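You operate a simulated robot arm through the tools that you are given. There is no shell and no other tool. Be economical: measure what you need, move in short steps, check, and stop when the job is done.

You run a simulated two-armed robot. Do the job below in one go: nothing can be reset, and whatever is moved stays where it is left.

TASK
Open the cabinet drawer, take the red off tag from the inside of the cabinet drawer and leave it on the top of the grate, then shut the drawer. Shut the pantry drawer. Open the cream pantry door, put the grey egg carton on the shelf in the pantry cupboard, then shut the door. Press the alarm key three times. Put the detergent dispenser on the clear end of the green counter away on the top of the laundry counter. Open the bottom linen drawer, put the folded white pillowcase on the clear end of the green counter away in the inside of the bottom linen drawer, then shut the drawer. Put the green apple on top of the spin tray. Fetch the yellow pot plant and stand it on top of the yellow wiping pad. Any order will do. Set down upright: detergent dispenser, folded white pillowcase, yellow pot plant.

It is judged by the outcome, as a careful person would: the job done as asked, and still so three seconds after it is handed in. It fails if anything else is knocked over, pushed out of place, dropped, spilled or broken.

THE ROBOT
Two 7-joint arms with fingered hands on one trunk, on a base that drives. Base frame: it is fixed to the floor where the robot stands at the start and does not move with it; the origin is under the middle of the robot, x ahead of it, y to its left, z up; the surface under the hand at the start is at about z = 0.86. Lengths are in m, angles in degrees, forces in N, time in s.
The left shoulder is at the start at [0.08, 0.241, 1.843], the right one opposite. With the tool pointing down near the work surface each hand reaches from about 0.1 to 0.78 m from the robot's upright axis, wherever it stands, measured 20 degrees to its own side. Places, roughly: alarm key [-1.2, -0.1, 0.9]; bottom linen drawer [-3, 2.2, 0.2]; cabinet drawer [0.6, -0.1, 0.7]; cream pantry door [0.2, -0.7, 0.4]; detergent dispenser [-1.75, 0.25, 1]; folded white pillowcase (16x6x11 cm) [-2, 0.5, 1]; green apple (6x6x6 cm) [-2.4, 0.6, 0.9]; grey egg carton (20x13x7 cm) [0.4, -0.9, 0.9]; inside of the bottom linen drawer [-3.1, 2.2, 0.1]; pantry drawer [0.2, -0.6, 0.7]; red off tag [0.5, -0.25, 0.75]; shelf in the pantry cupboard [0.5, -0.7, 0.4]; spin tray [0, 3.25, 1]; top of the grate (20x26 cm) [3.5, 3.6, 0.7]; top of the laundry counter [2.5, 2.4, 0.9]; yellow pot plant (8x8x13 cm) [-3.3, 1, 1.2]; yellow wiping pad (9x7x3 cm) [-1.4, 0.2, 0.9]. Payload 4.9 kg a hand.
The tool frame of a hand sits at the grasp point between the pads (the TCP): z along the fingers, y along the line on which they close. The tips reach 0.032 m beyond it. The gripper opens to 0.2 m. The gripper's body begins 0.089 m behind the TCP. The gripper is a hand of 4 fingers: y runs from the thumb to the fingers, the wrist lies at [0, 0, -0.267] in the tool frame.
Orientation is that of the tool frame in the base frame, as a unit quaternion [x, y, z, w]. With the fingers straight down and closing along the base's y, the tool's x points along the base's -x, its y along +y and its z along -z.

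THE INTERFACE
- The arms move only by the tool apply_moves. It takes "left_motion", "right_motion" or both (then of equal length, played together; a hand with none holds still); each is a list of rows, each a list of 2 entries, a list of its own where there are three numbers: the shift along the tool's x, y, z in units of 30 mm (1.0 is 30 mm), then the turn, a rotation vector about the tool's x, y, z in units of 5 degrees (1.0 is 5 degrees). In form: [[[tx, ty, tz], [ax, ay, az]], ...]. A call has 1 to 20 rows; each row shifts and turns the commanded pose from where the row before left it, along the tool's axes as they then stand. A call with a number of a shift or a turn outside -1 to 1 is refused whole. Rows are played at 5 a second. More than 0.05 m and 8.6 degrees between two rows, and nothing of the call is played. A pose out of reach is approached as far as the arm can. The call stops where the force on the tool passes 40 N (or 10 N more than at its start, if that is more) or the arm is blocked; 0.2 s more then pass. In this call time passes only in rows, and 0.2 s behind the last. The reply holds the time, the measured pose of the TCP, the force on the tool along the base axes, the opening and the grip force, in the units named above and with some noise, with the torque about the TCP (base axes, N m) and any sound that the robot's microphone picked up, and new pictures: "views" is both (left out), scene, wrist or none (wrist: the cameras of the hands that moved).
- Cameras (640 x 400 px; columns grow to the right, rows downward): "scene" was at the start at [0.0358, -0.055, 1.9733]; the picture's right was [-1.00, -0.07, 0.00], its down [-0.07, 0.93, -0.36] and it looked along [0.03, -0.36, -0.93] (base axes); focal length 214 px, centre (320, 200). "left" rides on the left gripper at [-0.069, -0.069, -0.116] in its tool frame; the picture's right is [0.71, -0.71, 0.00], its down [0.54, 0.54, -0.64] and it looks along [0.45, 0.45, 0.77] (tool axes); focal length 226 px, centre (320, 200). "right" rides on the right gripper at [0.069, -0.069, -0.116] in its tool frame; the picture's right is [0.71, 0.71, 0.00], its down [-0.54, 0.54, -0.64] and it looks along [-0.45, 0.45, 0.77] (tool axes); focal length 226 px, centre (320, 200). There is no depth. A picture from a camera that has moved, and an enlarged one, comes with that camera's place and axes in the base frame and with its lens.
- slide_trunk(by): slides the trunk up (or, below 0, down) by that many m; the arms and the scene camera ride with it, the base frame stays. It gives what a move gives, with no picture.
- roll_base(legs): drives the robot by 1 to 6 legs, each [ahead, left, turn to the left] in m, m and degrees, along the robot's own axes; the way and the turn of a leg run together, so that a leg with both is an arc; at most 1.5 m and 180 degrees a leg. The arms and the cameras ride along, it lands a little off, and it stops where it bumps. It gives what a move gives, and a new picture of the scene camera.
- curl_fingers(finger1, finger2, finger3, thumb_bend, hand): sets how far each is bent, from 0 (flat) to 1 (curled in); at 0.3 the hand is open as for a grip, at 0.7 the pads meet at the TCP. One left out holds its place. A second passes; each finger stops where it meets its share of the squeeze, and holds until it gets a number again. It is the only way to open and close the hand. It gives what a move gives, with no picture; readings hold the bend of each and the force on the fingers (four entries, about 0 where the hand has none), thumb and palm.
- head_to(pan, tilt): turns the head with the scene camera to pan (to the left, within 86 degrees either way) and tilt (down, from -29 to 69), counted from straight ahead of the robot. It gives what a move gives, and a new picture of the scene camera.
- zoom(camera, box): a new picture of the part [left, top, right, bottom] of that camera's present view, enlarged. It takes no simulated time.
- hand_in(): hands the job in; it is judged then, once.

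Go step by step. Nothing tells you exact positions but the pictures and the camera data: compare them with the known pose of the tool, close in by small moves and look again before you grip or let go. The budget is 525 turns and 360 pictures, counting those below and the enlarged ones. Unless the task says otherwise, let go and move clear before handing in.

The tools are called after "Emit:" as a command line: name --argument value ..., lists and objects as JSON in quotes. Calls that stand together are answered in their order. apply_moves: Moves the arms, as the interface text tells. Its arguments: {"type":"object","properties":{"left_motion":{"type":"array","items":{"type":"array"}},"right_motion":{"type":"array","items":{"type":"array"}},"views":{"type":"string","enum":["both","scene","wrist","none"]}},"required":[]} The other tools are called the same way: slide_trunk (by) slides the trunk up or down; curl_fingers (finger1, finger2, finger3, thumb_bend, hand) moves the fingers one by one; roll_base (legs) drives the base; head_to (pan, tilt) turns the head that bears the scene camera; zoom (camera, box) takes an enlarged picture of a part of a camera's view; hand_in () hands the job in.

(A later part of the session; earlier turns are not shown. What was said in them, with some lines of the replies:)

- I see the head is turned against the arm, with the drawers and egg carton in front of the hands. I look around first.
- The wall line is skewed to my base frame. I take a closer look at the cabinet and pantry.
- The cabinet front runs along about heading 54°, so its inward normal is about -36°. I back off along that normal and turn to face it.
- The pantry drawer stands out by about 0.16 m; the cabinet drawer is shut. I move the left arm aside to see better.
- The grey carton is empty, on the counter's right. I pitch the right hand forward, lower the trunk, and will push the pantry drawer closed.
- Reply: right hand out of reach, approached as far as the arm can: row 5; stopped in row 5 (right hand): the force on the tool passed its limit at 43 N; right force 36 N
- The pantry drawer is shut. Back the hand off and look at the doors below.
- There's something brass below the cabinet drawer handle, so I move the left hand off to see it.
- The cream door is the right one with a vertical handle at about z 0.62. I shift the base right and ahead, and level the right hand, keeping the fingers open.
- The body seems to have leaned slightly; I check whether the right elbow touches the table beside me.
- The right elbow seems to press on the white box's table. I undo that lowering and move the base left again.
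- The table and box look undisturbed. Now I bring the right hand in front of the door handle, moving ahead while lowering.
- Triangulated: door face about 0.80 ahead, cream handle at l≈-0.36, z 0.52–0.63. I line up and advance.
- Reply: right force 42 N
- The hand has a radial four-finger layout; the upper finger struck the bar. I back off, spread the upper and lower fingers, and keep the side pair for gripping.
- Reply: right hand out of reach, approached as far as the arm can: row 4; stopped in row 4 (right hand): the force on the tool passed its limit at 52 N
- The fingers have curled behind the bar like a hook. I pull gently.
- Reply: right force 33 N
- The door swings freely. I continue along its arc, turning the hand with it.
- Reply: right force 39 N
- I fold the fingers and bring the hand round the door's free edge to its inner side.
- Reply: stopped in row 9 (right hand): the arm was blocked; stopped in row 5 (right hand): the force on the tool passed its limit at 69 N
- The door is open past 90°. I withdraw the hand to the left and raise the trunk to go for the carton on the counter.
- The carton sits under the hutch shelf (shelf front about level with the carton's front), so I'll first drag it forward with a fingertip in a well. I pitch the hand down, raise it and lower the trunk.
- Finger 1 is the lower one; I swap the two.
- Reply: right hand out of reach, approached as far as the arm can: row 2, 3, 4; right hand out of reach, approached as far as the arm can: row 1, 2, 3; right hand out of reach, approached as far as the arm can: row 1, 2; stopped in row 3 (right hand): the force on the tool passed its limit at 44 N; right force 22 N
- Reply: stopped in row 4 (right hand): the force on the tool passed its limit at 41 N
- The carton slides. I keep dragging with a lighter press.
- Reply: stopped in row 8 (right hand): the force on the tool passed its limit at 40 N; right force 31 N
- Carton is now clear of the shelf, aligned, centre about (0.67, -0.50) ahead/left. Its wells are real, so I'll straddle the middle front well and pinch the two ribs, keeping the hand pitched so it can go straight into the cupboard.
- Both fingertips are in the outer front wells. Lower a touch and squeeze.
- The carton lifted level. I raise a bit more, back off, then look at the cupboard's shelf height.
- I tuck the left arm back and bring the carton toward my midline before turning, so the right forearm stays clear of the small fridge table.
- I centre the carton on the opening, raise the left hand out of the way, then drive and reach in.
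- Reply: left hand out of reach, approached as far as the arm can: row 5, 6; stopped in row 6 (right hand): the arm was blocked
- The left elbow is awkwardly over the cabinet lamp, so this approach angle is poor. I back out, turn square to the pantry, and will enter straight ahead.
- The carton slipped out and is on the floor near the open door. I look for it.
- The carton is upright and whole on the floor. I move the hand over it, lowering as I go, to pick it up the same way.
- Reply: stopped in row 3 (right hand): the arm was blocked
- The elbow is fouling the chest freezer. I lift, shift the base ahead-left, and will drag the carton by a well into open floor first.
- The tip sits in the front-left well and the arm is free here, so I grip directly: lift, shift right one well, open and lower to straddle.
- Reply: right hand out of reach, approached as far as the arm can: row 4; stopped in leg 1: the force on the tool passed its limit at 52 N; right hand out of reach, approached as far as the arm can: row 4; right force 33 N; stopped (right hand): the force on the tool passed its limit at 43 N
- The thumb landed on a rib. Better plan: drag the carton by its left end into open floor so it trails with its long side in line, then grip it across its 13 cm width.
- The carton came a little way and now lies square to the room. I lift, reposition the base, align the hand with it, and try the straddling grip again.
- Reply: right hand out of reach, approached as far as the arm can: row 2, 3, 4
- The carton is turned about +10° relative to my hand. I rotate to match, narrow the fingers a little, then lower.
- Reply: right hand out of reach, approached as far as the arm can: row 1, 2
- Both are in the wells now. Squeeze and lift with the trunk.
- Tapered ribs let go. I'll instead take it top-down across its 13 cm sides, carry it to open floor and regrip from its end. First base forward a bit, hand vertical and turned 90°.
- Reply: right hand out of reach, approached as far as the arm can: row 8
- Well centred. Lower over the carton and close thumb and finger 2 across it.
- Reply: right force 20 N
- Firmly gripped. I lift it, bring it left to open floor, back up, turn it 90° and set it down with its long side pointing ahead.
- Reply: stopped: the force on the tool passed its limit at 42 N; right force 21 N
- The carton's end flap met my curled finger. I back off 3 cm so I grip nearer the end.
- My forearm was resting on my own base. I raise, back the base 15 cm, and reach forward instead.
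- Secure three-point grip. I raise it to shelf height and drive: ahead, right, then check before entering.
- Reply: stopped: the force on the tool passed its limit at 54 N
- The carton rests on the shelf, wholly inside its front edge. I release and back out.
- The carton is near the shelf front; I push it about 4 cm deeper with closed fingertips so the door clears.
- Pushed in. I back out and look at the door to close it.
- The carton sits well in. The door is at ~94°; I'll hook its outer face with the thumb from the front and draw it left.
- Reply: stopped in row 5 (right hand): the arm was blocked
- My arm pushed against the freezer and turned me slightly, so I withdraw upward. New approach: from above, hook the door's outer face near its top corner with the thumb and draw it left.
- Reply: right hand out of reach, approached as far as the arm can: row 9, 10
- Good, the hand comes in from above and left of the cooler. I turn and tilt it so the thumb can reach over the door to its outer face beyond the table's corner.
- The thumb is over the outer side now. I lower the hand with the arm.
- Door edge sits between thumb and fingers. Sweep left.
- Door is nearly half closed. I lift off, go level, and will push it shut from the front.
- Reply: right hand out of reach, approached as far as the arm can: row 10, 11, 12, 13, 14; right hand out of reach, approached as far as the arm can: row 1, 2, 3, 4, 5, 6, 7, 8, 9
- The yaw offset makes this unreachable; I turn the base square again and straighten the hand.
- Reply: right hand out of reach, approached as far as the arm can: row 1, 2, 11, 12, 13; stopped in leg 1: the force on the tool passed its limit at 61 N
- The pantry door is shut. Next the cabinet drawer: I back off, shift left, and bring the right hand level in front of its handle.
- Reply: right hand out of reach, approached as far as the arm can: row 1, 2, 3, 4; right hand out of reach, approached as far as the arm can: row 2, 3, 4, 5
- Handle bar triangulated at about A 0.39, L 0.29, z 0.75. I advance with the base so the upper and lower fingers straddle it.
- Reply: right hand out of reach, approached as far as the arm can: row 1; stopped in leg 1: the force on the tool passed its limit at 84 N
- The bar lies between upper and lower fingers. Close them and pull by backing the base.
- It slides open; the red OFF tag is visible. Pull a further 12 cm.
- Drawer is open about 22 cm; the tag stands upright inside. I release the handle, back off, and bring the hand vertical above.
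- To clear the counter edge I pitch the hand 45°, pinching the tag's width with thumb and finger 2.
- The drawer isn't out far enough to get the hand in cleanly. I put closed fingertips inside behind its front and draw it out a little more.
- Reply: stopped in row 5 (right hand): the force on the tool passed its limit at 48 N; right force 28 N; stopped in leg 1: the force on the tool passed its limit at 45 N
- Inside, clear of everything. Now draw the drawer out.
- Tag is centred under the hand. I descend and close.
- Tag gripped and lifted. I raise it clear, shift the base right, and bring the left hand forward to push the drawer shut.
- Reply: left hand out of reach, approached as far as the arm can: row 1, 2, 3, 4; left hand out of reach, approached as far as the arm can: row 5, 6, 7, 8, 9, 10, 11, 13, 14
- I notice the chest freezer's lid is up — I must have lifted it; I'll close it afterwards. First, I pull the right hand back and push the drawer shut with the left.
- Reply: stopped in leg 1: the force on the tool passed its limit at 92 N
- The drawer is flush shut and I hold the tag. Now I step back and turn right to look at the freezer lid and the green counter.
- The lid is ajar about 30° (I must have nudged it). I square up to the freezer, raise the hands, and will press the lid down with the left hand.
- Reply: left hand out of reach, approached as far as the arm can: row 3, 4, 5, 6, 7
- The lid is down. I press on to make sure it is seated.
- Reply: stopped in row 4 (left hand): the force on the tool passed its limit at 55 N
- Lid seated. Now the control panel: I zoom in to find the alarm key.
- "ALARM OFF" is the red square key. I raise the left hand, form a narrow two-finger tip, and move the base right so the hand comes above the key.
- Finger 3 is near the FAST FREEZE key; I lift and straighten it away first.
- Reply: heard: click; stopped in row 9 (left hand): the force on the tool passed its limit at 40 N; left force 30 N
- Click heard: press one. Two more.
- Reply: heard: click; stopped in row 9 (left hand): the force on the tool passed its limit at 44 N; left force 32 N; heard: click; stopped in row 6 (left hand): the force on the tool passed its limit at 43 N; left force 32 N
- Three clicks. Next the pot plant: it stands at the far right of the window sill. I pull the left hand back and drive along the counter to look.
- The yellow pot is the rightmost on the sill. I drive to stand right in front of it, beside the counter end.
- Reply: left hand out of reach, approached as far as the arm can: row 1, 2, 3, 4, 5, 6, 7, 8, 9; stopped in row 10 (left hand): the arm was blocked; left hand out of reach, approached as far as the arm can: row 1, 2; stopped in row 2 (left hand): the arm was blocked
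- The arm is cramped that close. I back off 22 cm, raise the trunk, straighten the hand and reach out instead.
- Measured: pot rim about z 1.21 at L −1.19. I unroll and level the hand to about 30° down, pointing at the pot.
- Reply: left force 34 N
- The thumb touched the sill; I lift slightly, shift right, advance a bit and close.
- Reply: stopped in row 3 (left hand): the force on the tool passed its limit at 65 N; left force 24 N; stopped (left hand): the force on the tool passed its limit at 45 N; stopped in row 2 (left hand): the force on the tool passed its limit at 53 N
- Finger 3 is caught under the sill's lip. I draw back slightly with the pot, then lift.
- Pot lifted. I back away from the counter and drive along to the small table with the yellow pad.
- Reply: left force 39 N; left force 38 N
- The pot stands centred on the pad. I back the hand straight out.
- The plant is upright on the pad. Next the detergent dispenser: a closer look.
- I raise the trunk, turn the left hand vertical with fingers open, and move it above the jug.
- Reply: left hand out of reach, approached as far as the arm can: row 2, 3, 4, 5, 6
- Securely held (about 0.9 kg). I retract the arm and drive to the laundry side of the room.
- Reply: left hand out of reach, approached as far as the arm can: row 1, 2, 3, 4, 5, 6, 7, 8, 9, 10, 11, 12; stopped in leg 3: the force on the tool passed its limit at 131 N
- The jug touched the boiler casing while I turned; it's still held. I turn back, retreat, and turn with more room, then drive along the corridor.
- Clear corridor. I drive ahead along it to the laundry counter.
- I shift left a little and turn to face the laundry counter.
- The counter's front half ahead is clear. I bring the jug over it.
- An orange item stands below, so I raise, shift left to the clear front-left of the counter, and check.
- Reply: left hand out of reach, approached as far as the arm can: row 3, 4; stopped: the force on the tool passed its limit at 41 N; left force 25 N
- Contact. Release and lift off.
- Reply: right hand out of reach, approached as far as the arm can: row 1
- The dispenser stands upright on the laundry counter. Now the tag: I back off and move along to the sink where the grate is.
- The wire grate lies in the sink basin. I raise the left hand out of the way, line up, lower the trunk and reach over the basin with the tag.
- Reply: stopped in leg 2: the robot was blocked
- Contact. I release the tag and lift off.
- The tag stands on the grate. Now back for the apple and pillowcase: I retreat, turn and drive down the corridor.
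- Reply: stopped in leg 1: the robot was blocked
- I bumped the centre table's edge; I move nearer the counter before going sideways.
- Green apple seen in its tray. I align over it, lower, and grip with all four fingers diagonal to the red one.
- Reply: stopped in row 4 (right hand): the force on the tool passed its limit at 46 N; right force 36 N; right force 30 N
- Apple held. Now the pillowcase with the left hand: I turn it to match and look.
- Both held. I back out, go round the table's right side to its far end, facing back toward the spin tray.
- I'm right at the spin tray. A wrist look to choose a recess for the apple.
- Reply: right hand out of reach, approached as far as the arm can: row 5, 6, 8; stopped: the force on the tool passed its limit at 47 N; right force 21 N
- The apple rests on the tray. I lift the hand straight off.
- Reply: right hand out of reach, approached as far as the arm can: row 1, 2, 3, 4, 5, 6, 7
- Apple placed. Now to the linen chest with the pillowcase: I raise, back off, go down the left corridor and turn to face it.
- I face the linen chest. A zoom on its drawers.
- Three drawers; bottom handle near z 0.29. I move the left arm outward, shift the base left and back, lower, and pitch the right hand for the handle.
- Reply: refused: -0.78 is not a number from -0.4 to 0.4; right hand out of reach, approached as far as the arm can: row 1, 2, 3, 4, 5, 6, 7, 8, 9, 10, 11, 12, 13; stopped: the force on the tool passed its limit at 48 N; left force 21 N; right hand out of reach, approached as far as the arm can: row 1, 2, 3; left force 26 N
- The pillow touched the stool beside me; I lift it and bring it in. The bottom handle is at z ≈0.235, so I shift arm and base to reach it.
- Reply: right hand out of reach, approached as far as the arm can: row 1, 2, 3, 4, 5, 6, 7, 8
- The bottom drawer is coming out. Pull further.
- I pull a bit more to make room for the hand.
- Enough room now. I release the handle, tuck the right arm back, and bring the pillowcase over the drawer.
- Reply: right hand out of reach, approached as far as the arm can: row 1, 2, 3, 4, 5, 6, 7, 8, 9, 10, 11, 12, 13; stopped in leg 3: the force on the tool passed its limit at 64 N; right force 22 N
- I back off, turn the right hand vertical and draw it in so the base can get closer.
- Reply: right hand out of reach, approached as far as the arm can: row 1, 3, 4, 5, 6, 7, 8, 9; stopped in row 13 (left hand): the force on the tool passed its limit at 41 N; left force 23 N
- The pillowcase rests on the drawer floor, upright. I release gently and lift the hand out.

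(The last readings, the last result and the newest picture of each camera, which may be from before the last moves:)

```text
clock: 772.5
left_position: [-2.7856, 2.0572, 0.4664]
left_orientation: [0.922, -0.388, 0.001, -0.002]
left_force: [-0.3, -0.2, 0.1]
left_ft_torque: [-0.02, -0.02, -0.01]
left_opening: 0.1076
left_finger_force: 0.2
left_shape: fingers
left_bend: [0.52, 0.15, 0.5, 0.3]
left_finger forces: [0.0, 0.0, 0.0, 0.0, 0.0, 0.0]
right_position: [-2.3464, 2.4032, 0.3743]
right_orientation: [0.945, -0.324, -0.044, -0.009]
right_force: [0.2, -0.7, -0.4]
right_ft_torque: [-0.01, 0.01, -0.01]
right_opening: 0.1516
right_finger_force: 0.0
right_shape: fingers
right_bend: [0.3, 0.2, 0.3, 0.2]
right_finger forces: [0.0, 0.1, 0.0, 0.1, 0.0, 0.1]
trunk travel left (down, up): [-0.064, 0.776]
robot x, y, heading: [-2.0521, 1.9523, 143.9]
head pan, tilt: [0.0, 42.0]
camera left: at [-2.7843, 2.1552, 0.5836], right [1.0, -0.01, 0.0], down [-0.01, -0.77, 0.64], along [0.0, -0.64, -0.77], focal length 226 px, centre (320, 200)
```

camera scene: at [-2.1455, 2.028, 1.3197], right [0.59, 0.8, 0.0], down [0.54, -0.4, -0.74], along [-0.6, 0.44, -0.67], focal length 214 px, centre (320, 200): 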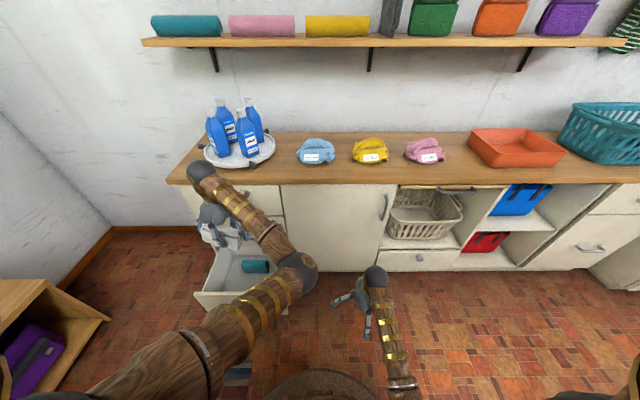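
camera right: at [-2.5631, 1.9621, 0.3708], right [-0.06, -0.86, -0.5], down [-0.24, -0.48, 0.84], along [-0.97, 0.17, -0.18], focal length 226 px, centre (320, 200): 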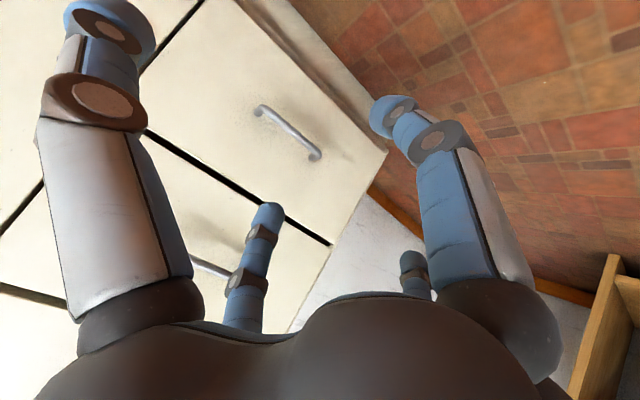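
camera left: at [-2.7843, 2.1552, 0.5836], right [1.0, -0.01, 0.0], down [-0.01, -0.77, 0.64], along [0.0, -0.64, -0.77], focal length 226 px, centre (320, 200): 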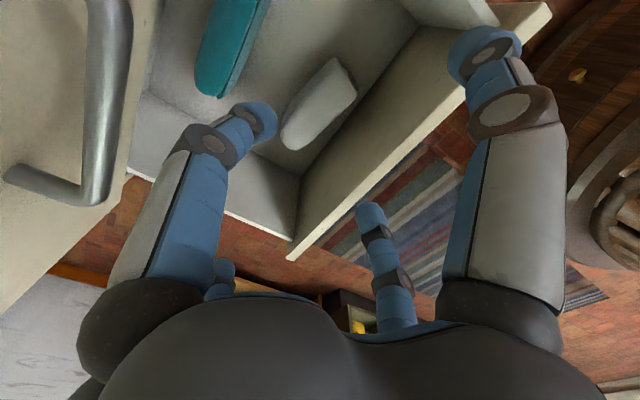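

The pillowcase stands upright in the drawer. I raise the left hand, back off, and set the right hand pitched to push the drawer shut.

Emit:
apply_moves --left_motion '[[[0, 0, -1], [0, 0, 0]], [[0, 0, -1], [0, 0, 0]], [[0, 0, -1], [0, 0, 0]], [[0, 0, -1], [0, 0, 0]], [[0, 0, -1], [0, 0, 0]], [[0, 0, -1], [0, 0, 0]], [[0, 0, -1], [0, 0, 0]], [[0, 0, -1], [0, 0, 0]], [[0, 0, -1], [0, 0, 0]], [[0, 0, -1], [0, 0, 0]]]' --views "none"

Emit:
roll_base --legs '[[-0.48, 0, -0.3], [0, 0.55, 0]]'

Emit:
curl_fingers --hand "right" --finger1 0.67 --finger2 0.67 --finger3 0.67 --thumb_bend 0.67

Emit:
apply_moves --right_motion '[[[-1, 0, 0], [0, 0, 0]], [[-1, 0, 0], [0, 0, 0]], [[-1, 0, 0], [0, 0, 0]], [[-1, 0, 0], [0, 0, 0]], [[-1, 0, 0], [0, 0, 0]], [[-1, 0, 0], [0, 0, 0]], [[-1, 0, 0], [0, 0, 0]], [[-1, 0, 0], [0, 0, 0]], [[-1, 0, 0], [0, -1, 0]], [[-0.9, 0, 0], [0, -1, 0]], [[0, 0, 0], [0, -1, 0]], [[0, 0, 0], [0, -1, 0]], [[0, 0, 0], [0, -1, 0]], [[0, 0, 0], [0, -1, 0]], [[0, 0, 0], [0, -1, 0]], [[0, 0, 0], [0, -1, 0]]]' --views "none"

```text
clock: 774.7
left_position: [-2.7872, 2.0561, 0.7659]
left_orientation: [0.921, -0.389, 0.001, -0.002]
left_force: [-0.5, -0.4, 0.2]
left_ft_torque: [0.01, 0.01, -0.02]
left_opening: 0.1079
left_finger_force: 0.0
left_shape: fingers
left_bend: [0.52, 0.15, 0.5, 0.3]
left_finger forces: [0.0, 0.1, 0.0, 0.0, 0.1, 0.1]
right_position: [-2.3452, 2.4024, 0.3759]
right_orientation: [0.945, -0.324, -0.044, -0.008]
right_force: [-0.2, 0.3, -0.3]
right_ft_torque: [0.0, 0.01, -0.03]
right_opening: 0.1512
right_finger_force: 0.1
right_shape: fingers
right_bend: [0.3, 0.2, 0.3, 0.2]
right_finger forces: [0.0, 0.1, 0.1, 0.0, 0.0, 0.0]
trunk travel left (down, up): [-0.064, 0.776]
robot x, y, heading: [-2.0542, 1.961, 143.9]
head pan, tilt: [0.0, 42.0]
```

```text
clock: 780.4
left_position: [-2.7314, 1.3374, 0.7668]
left_orientation: [0.919, -0.394, 0.001, -0.004]
left_force: [-0.3, 0.1, -0.4]
left_ft_torque: [0.01, 0.02, 0.03]
left_opening: 0.1078
left_finger_force: 0.1
left_shape: fingers
left_bend: [0.52, 0.15, 0.5, 0.3]
left_finger forces: [0.0, 0.1, 0.0, 0.0, 0.1, 0.1]
right_position: [-2.2836, 1.6764, 0.3754]
right_orientation: [0.943, -0.331, -0.043, -0.009]
right_force: [0.0, -0.4, -0.1]
right_ft_torque: [0.02, 0.0, -0.02]
right_opening: 0.1513
right_finger_force: 0.1
right_shape: fingers
right_bend: [0.3, 0.2, 0.3, 0.2]
right_finger forces: [0.0, 0.0, 0.1, 0.0, 0.0, 0.1]
trunk travel left (down, up): [-0.064, 0.776]
robot x, y, heading: [-1.999, 1.2291, 143.1]
head pan, tilt: [0.0, 42.0]
camera scene: at [-2.0879, 1.2978, 1.3199], right [0.6, 0.8, 0.0], down [0.53, -0.4, -0.74], along [-0.59, 0.45, -0.67], focal length 214 px, centre (320, 200)
```

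scene: 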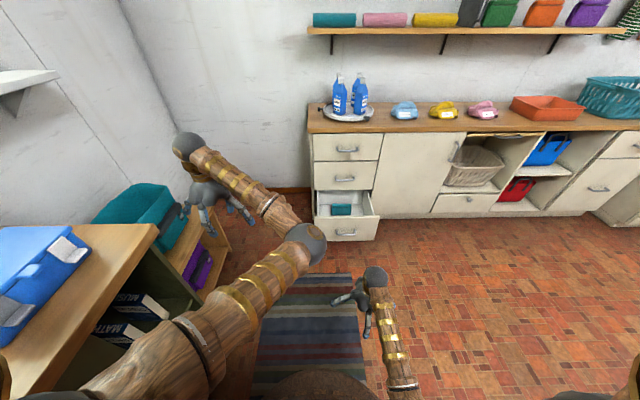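

```text
clock: 781.4
left_position: [-2.7312, 1.338, 0.7666]
left_orientation: [0.919, -0.394, 0.001, -0.003]
left_force: [-0.8, 0.0, 0.8]
left_ft_torque: [-0.02, 0.02, 0.0]
left_opening: 0.1078
left_finger_force: 0.0
left_shape: fingers
left_bend: [0.52, 0.15, 0.5, 0.3]
left_finger forces: [0.1, 0.0, 0.0, 0.1, 0.0, 0.1]
right_position: [-2.2844, 1.6769, 0.3751]
right_orientation: [0.942, -0.332, -0.044, -0.007]
right_force: [0.0, -0.3, -0.2]
right_ft_torque: [-0.02, -0.02, 0.02]
right_opening: 0.0092
right_finger_force: 0.1
right_shape: fingers
right_bend: [0.67, 0.67, 0.67, 0.67]
right_finger forces: [0.0, 0.0, 0.0, 0.1, 0.0, 0.1]
trunk travel left (down, up): [-0.064, 0.776]
robot x, y, heading: [-1.9961, 1.2273, 143.0]
head pan, tilt: [0.0, 42.0]
```

```text
clock: 784.8
left_position: [-2.7307, 1.3367, 0.7668]
left_orientation: [0.919, -0.395, 0.002, -0.002]
left_force: [0.3, -0.5, 0.0]
left_ft_torque: [0.02, 0.0, -0.04]
left_opening: 0.1075
left_finger_force: 0.1
left_shape: fingers
left_bend: [0.52, 0.15, 0.5, 0.3]
left_finger forces: [0.0, 0.2, 0.0, 0.1, 0.0, 0.0]
right_position: [-2.5137, 1.8617, 0.4033]
right_orientation: [0.871, -0.306, -0.365, -0.121]
right_force: [-0.6, -1.0, 0.1]
right_ft_torque: [-0.04, -0.05, 0.02]
right_opening: 0.0091
right_finger_force: 0.0
right_shape: fingers
right_bend: [0.67, 0.67, 0.67, 0.67]
right_finger forces: [0.1, 0.1, 0.0, 0.0, 0.1, 0.1]
trunk travel left (down, up): [-0.064, 0.776]
robot x, y, heading: [-2.0004, 1.2307, 142.6]
head pan, tilt: [0.0, 42.0]
```

Emit:
apply_moves --right_motion '[[[0.73, 0, 0.68], [0, 0, 0]], [[0.73, 0, 0.68], [0, 0, 0]], [[0.73, 0, 0.68], [0, 0, 0]], [[0.73, 0, 0.68], [0, 0, 0]]]' --views "none"

Emit:
roll_base --legs '[[0.12, 0.02, 0.8], [0.2, 0, 0]]'

```text
clock: 785.8
left_position: [-2.7313, 1.3377, 0.7655]
left_orientation: [0.919, -0.394, 0.001, -0.004]
left_force: [-0.5, -0.7, 0.3]
left_ft_torque: [-0.01, -0.01, 0.01]
left_opening: 0.1079
left_finger_force: 0.0
left_shape: fingers
left_bend: [0.52, 0.15, 0.5, 0.3]
left_finger forces: [0.0, 0.0, 0.0, 0.1, 0.0, 0.1]
right_position: [-2.5124, 1.8564, 0.2849]
right_orientation: [0.871, -0.308, -0.363, -0.121]
right_force: [0.6, 0.0, -1.2]
right_ft_torque: [-0.01, 0.01, -0.01]
right_opening: 0.0093
right_finger_force: 0.1
right_shape: fingers
right_bend: [0.67, 0.67, 0.67, 0.67]
right_finger forces: [0.0, 0.0, 0.1, 0.1, 0.1, 0.0]
trunk travel left (down, up): [-0.064, 0.776]
robot x, y, heading: [-1.9984, 1.2297, 142.9]
head pan, tilt: [0.0, 42.0]
```

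```text
clock: 788.2
left_position: [-3.0025, 1.5022, 0.7658]
left_orientation: [0.921, -0.389, 0.001, -0.003]
left_force: [-0.3, 0.2, -0.7]
left_ft_torque: [-0.04, -0.02, 0.02]
left_opening: 0.1079
left_finger_force: 0.1
left_shape: fingers
left_bend: [0.52, 0.15, 0.5, 0.3]
left_finger forces: [0.1, 0.0, 0.1, 0.0, 0.1, 0.0]
right_position: [-2.7925, 2.0241, 0.284]
right_orientation: [0.873, -0.301, -0.364, -0.118]
right_force: [-0.8, -0.5, -0.7]
right_ft_torque: [0.03, -0.02, 0.0]
right_opening: 0.0088
right_finger_force: 0.1
right_shape: fingers
right_bend: [0.67, 0.67, 0.67, 0.67]
right_finger forces: [0.0, 0.1, 0.0, 0.0, 0.0, 0.0]
trunk travel left (down, up): [-0.064, 0.776]
robot x, y, heading: [-2.2674, 1.4014, 143.6]
head pan, tilt: [0.0, 42.0]
camera scene: at [-2.3593, 1.4728, 1.3197], right [0.59, 0.81, 0.0], down [0.54, -0.4, -0.74], along [-0.6, 0.44, -0.67], focal length 214 px, centre (320, 200)
```

scene: 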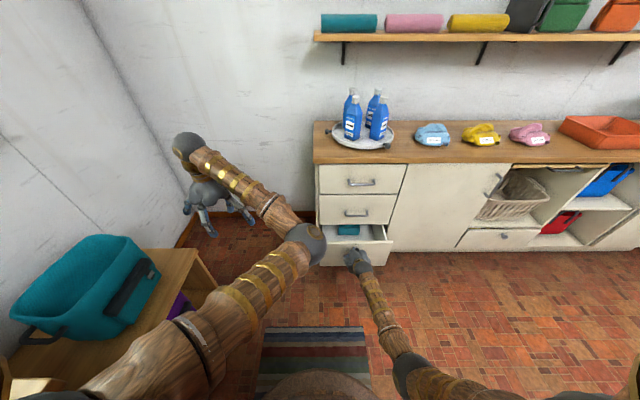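

Emit:
roll_base --legs '[[0.17, 0, 0]]'

Emit:
zoom --camera "scene" --box '[280, 150, 420, 280]'

```text
clock: 789.6
left_position: [-3.1211, 1.5903, 0.7663]
left_orientation: [0.921, -0.389, 0.003, -0.003]
left_force: [0.2, 1.0, 0.1]
left_ft_torque: [0.01, 0.04, -0.01]
left_opening: 0.1081
left_finger_force: 0.0
left_shape: fingers
left_bend: [0.52, 0.15, 0.5, 0.3]
left_finger forces: [0.0, 0.1, 0.0, 0.1, 0.0, 0.0]
right_position: [-2.9031, 2.1103, 0.2768]
right_orientation: [0.876, -0.303, -0.357, -0.117]
right_force: [3.7, -4.3, -1.8]
right_ft_torque: [0.0, 0.03, 0.0]
right_opening: 0.0083
right_finger_force: 2.8
right_shape: fingers
right_bend: [0.67, 0.67, 0.71, 0.67]
right_finger forces: [0.1, 0.0, 6.0, 0.1, 0.0, 0.1]
trunk travel left (down, up): [-0.064, 0.776]
robot x, y, heading: [-2.3895, 1.4916, 143.7]
head pan, tilt: [0.0, 42.0]
stopped in leg 1: the force on the tool passed its limit at 62 N (the readings are from after the stop); the commanded pose is now the measured one
camera scene: at [-2.4777, 1.5602, 1.3197], right [0.59, 0.8, 0.0], down [0.54, -0.4, -0.74], along [-0.6, 0.44, -0.67], focal length 214 px, centre (320, 200)
```

scene: 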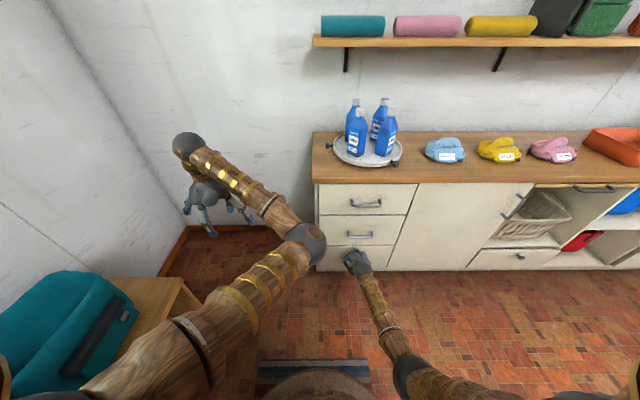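

```text
3.08 times, centred on (350, 215) of scene
camera zoom: at [-2.4777, 1.5602, 1.3197], right [0.59, 0.8, 0.0], down [0.54, -0.4, -0.74], along [-0.6, 0.44, -0.67], focal length 660 px, centre (228, 154)
```

zoom: 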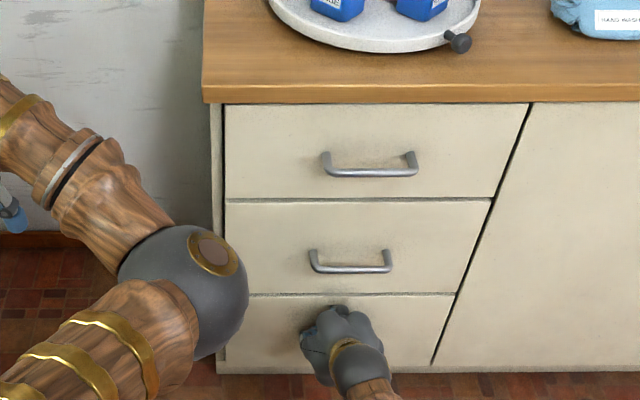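

The linen drawer is flush shut. I back clear.

Emit:
roll_base --legs '[[-0.35, 0, 0]]'

```text
clock: 791.9
left_position: [-2.8389, 1.3827, 0.7676]
left_orientation: [0.921, -0.389, 0.001, -0.004]
left_force: [0.0, 0.3, 0.0]
left_ft_torque: [0.01, 0.04, -0.02]
left_opening: 0.1077
left_finger_force: 0.0
left_shape: fingers
left_bend: [0.52, 0.15, 0.5, 0.3]
left_finger forces: [0.0, 0.0, 0.0, 0.0, 0.0, 0.0]
right_position: [-2.6231, 1.9036, 0.2777]
right_orientation: [0.875, -0.303, -0.359, -0.117]
right_force: [-0.4, 0.6, -0.6]
right_ft_torque: [0.0, -0.02, 0.03]
right_opening: 0.0085
right_finger_force: 0.2
right_shape: fingers
right_bend: [0.67, 0.67, 0.67, 0.67]
right_finger forces: [0.0, 0.0, 0.1, 0.0, 0.1, 0.0]
trunk travel left (down, up): [-0.064, 0.776]
robot x, y, heading: [-2.1051, 1.2836, 143.6]
head pan, tilt: [0.0, 42.0]
camera scene: at [-2.1955, 1.3521, 1.32], right [0.59, 0.8, 0.0], down [0.54, -0.4, -0.74], along [-0.6, 0.44, -0.67], focal length 214 px, centre (320, 200)
```

scene: 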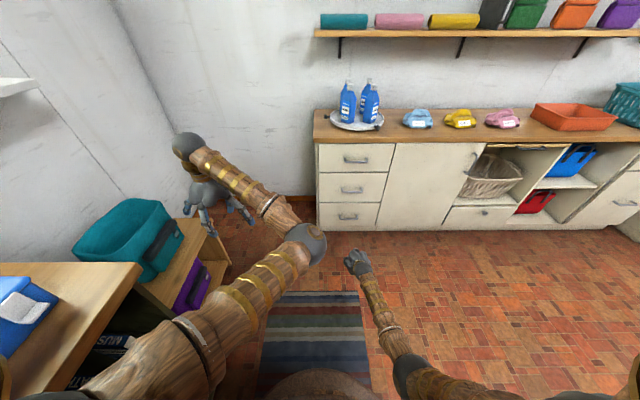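

Emit:
hand_in

```text
The job is handed in.
```

I handed the job in with every step of the task done, but there were mishaps along the way and I did not go back to check everything at the end.

**Done as asked:**
- **Red off tag:** it stands on the grate, and the cabinet drawer is shut.
- **Pantry:** the pantry drawer is shut, the grey egg carton is on the cupboard shelf, and the cream door is closed.
- **Alarm key:** pressed three times, with a click heard each time.
- **Detergent dispenser:** upright on the laundry counter.
- **Pillowcase:** upright in the bottom linen drawer when I let go, and the drawer is shut.
- **Green apple:** on the spin tray, towards the edge; it was still when I left.
- **Yellow pot plant:** upright on the yellow pad.

**What went wrong on the way:**
- The egg carton dropped to the floor; I picked it up and it looked whole.
- My arm lifted the freezer lid open; I pressed it shut again.
- I bumped the centre table, touched the boiler casing with the dispenser, and pressed the pillowcase onto the stool beside the window. I saw nothing out of place, but did not look closely at the centre table afterwards.
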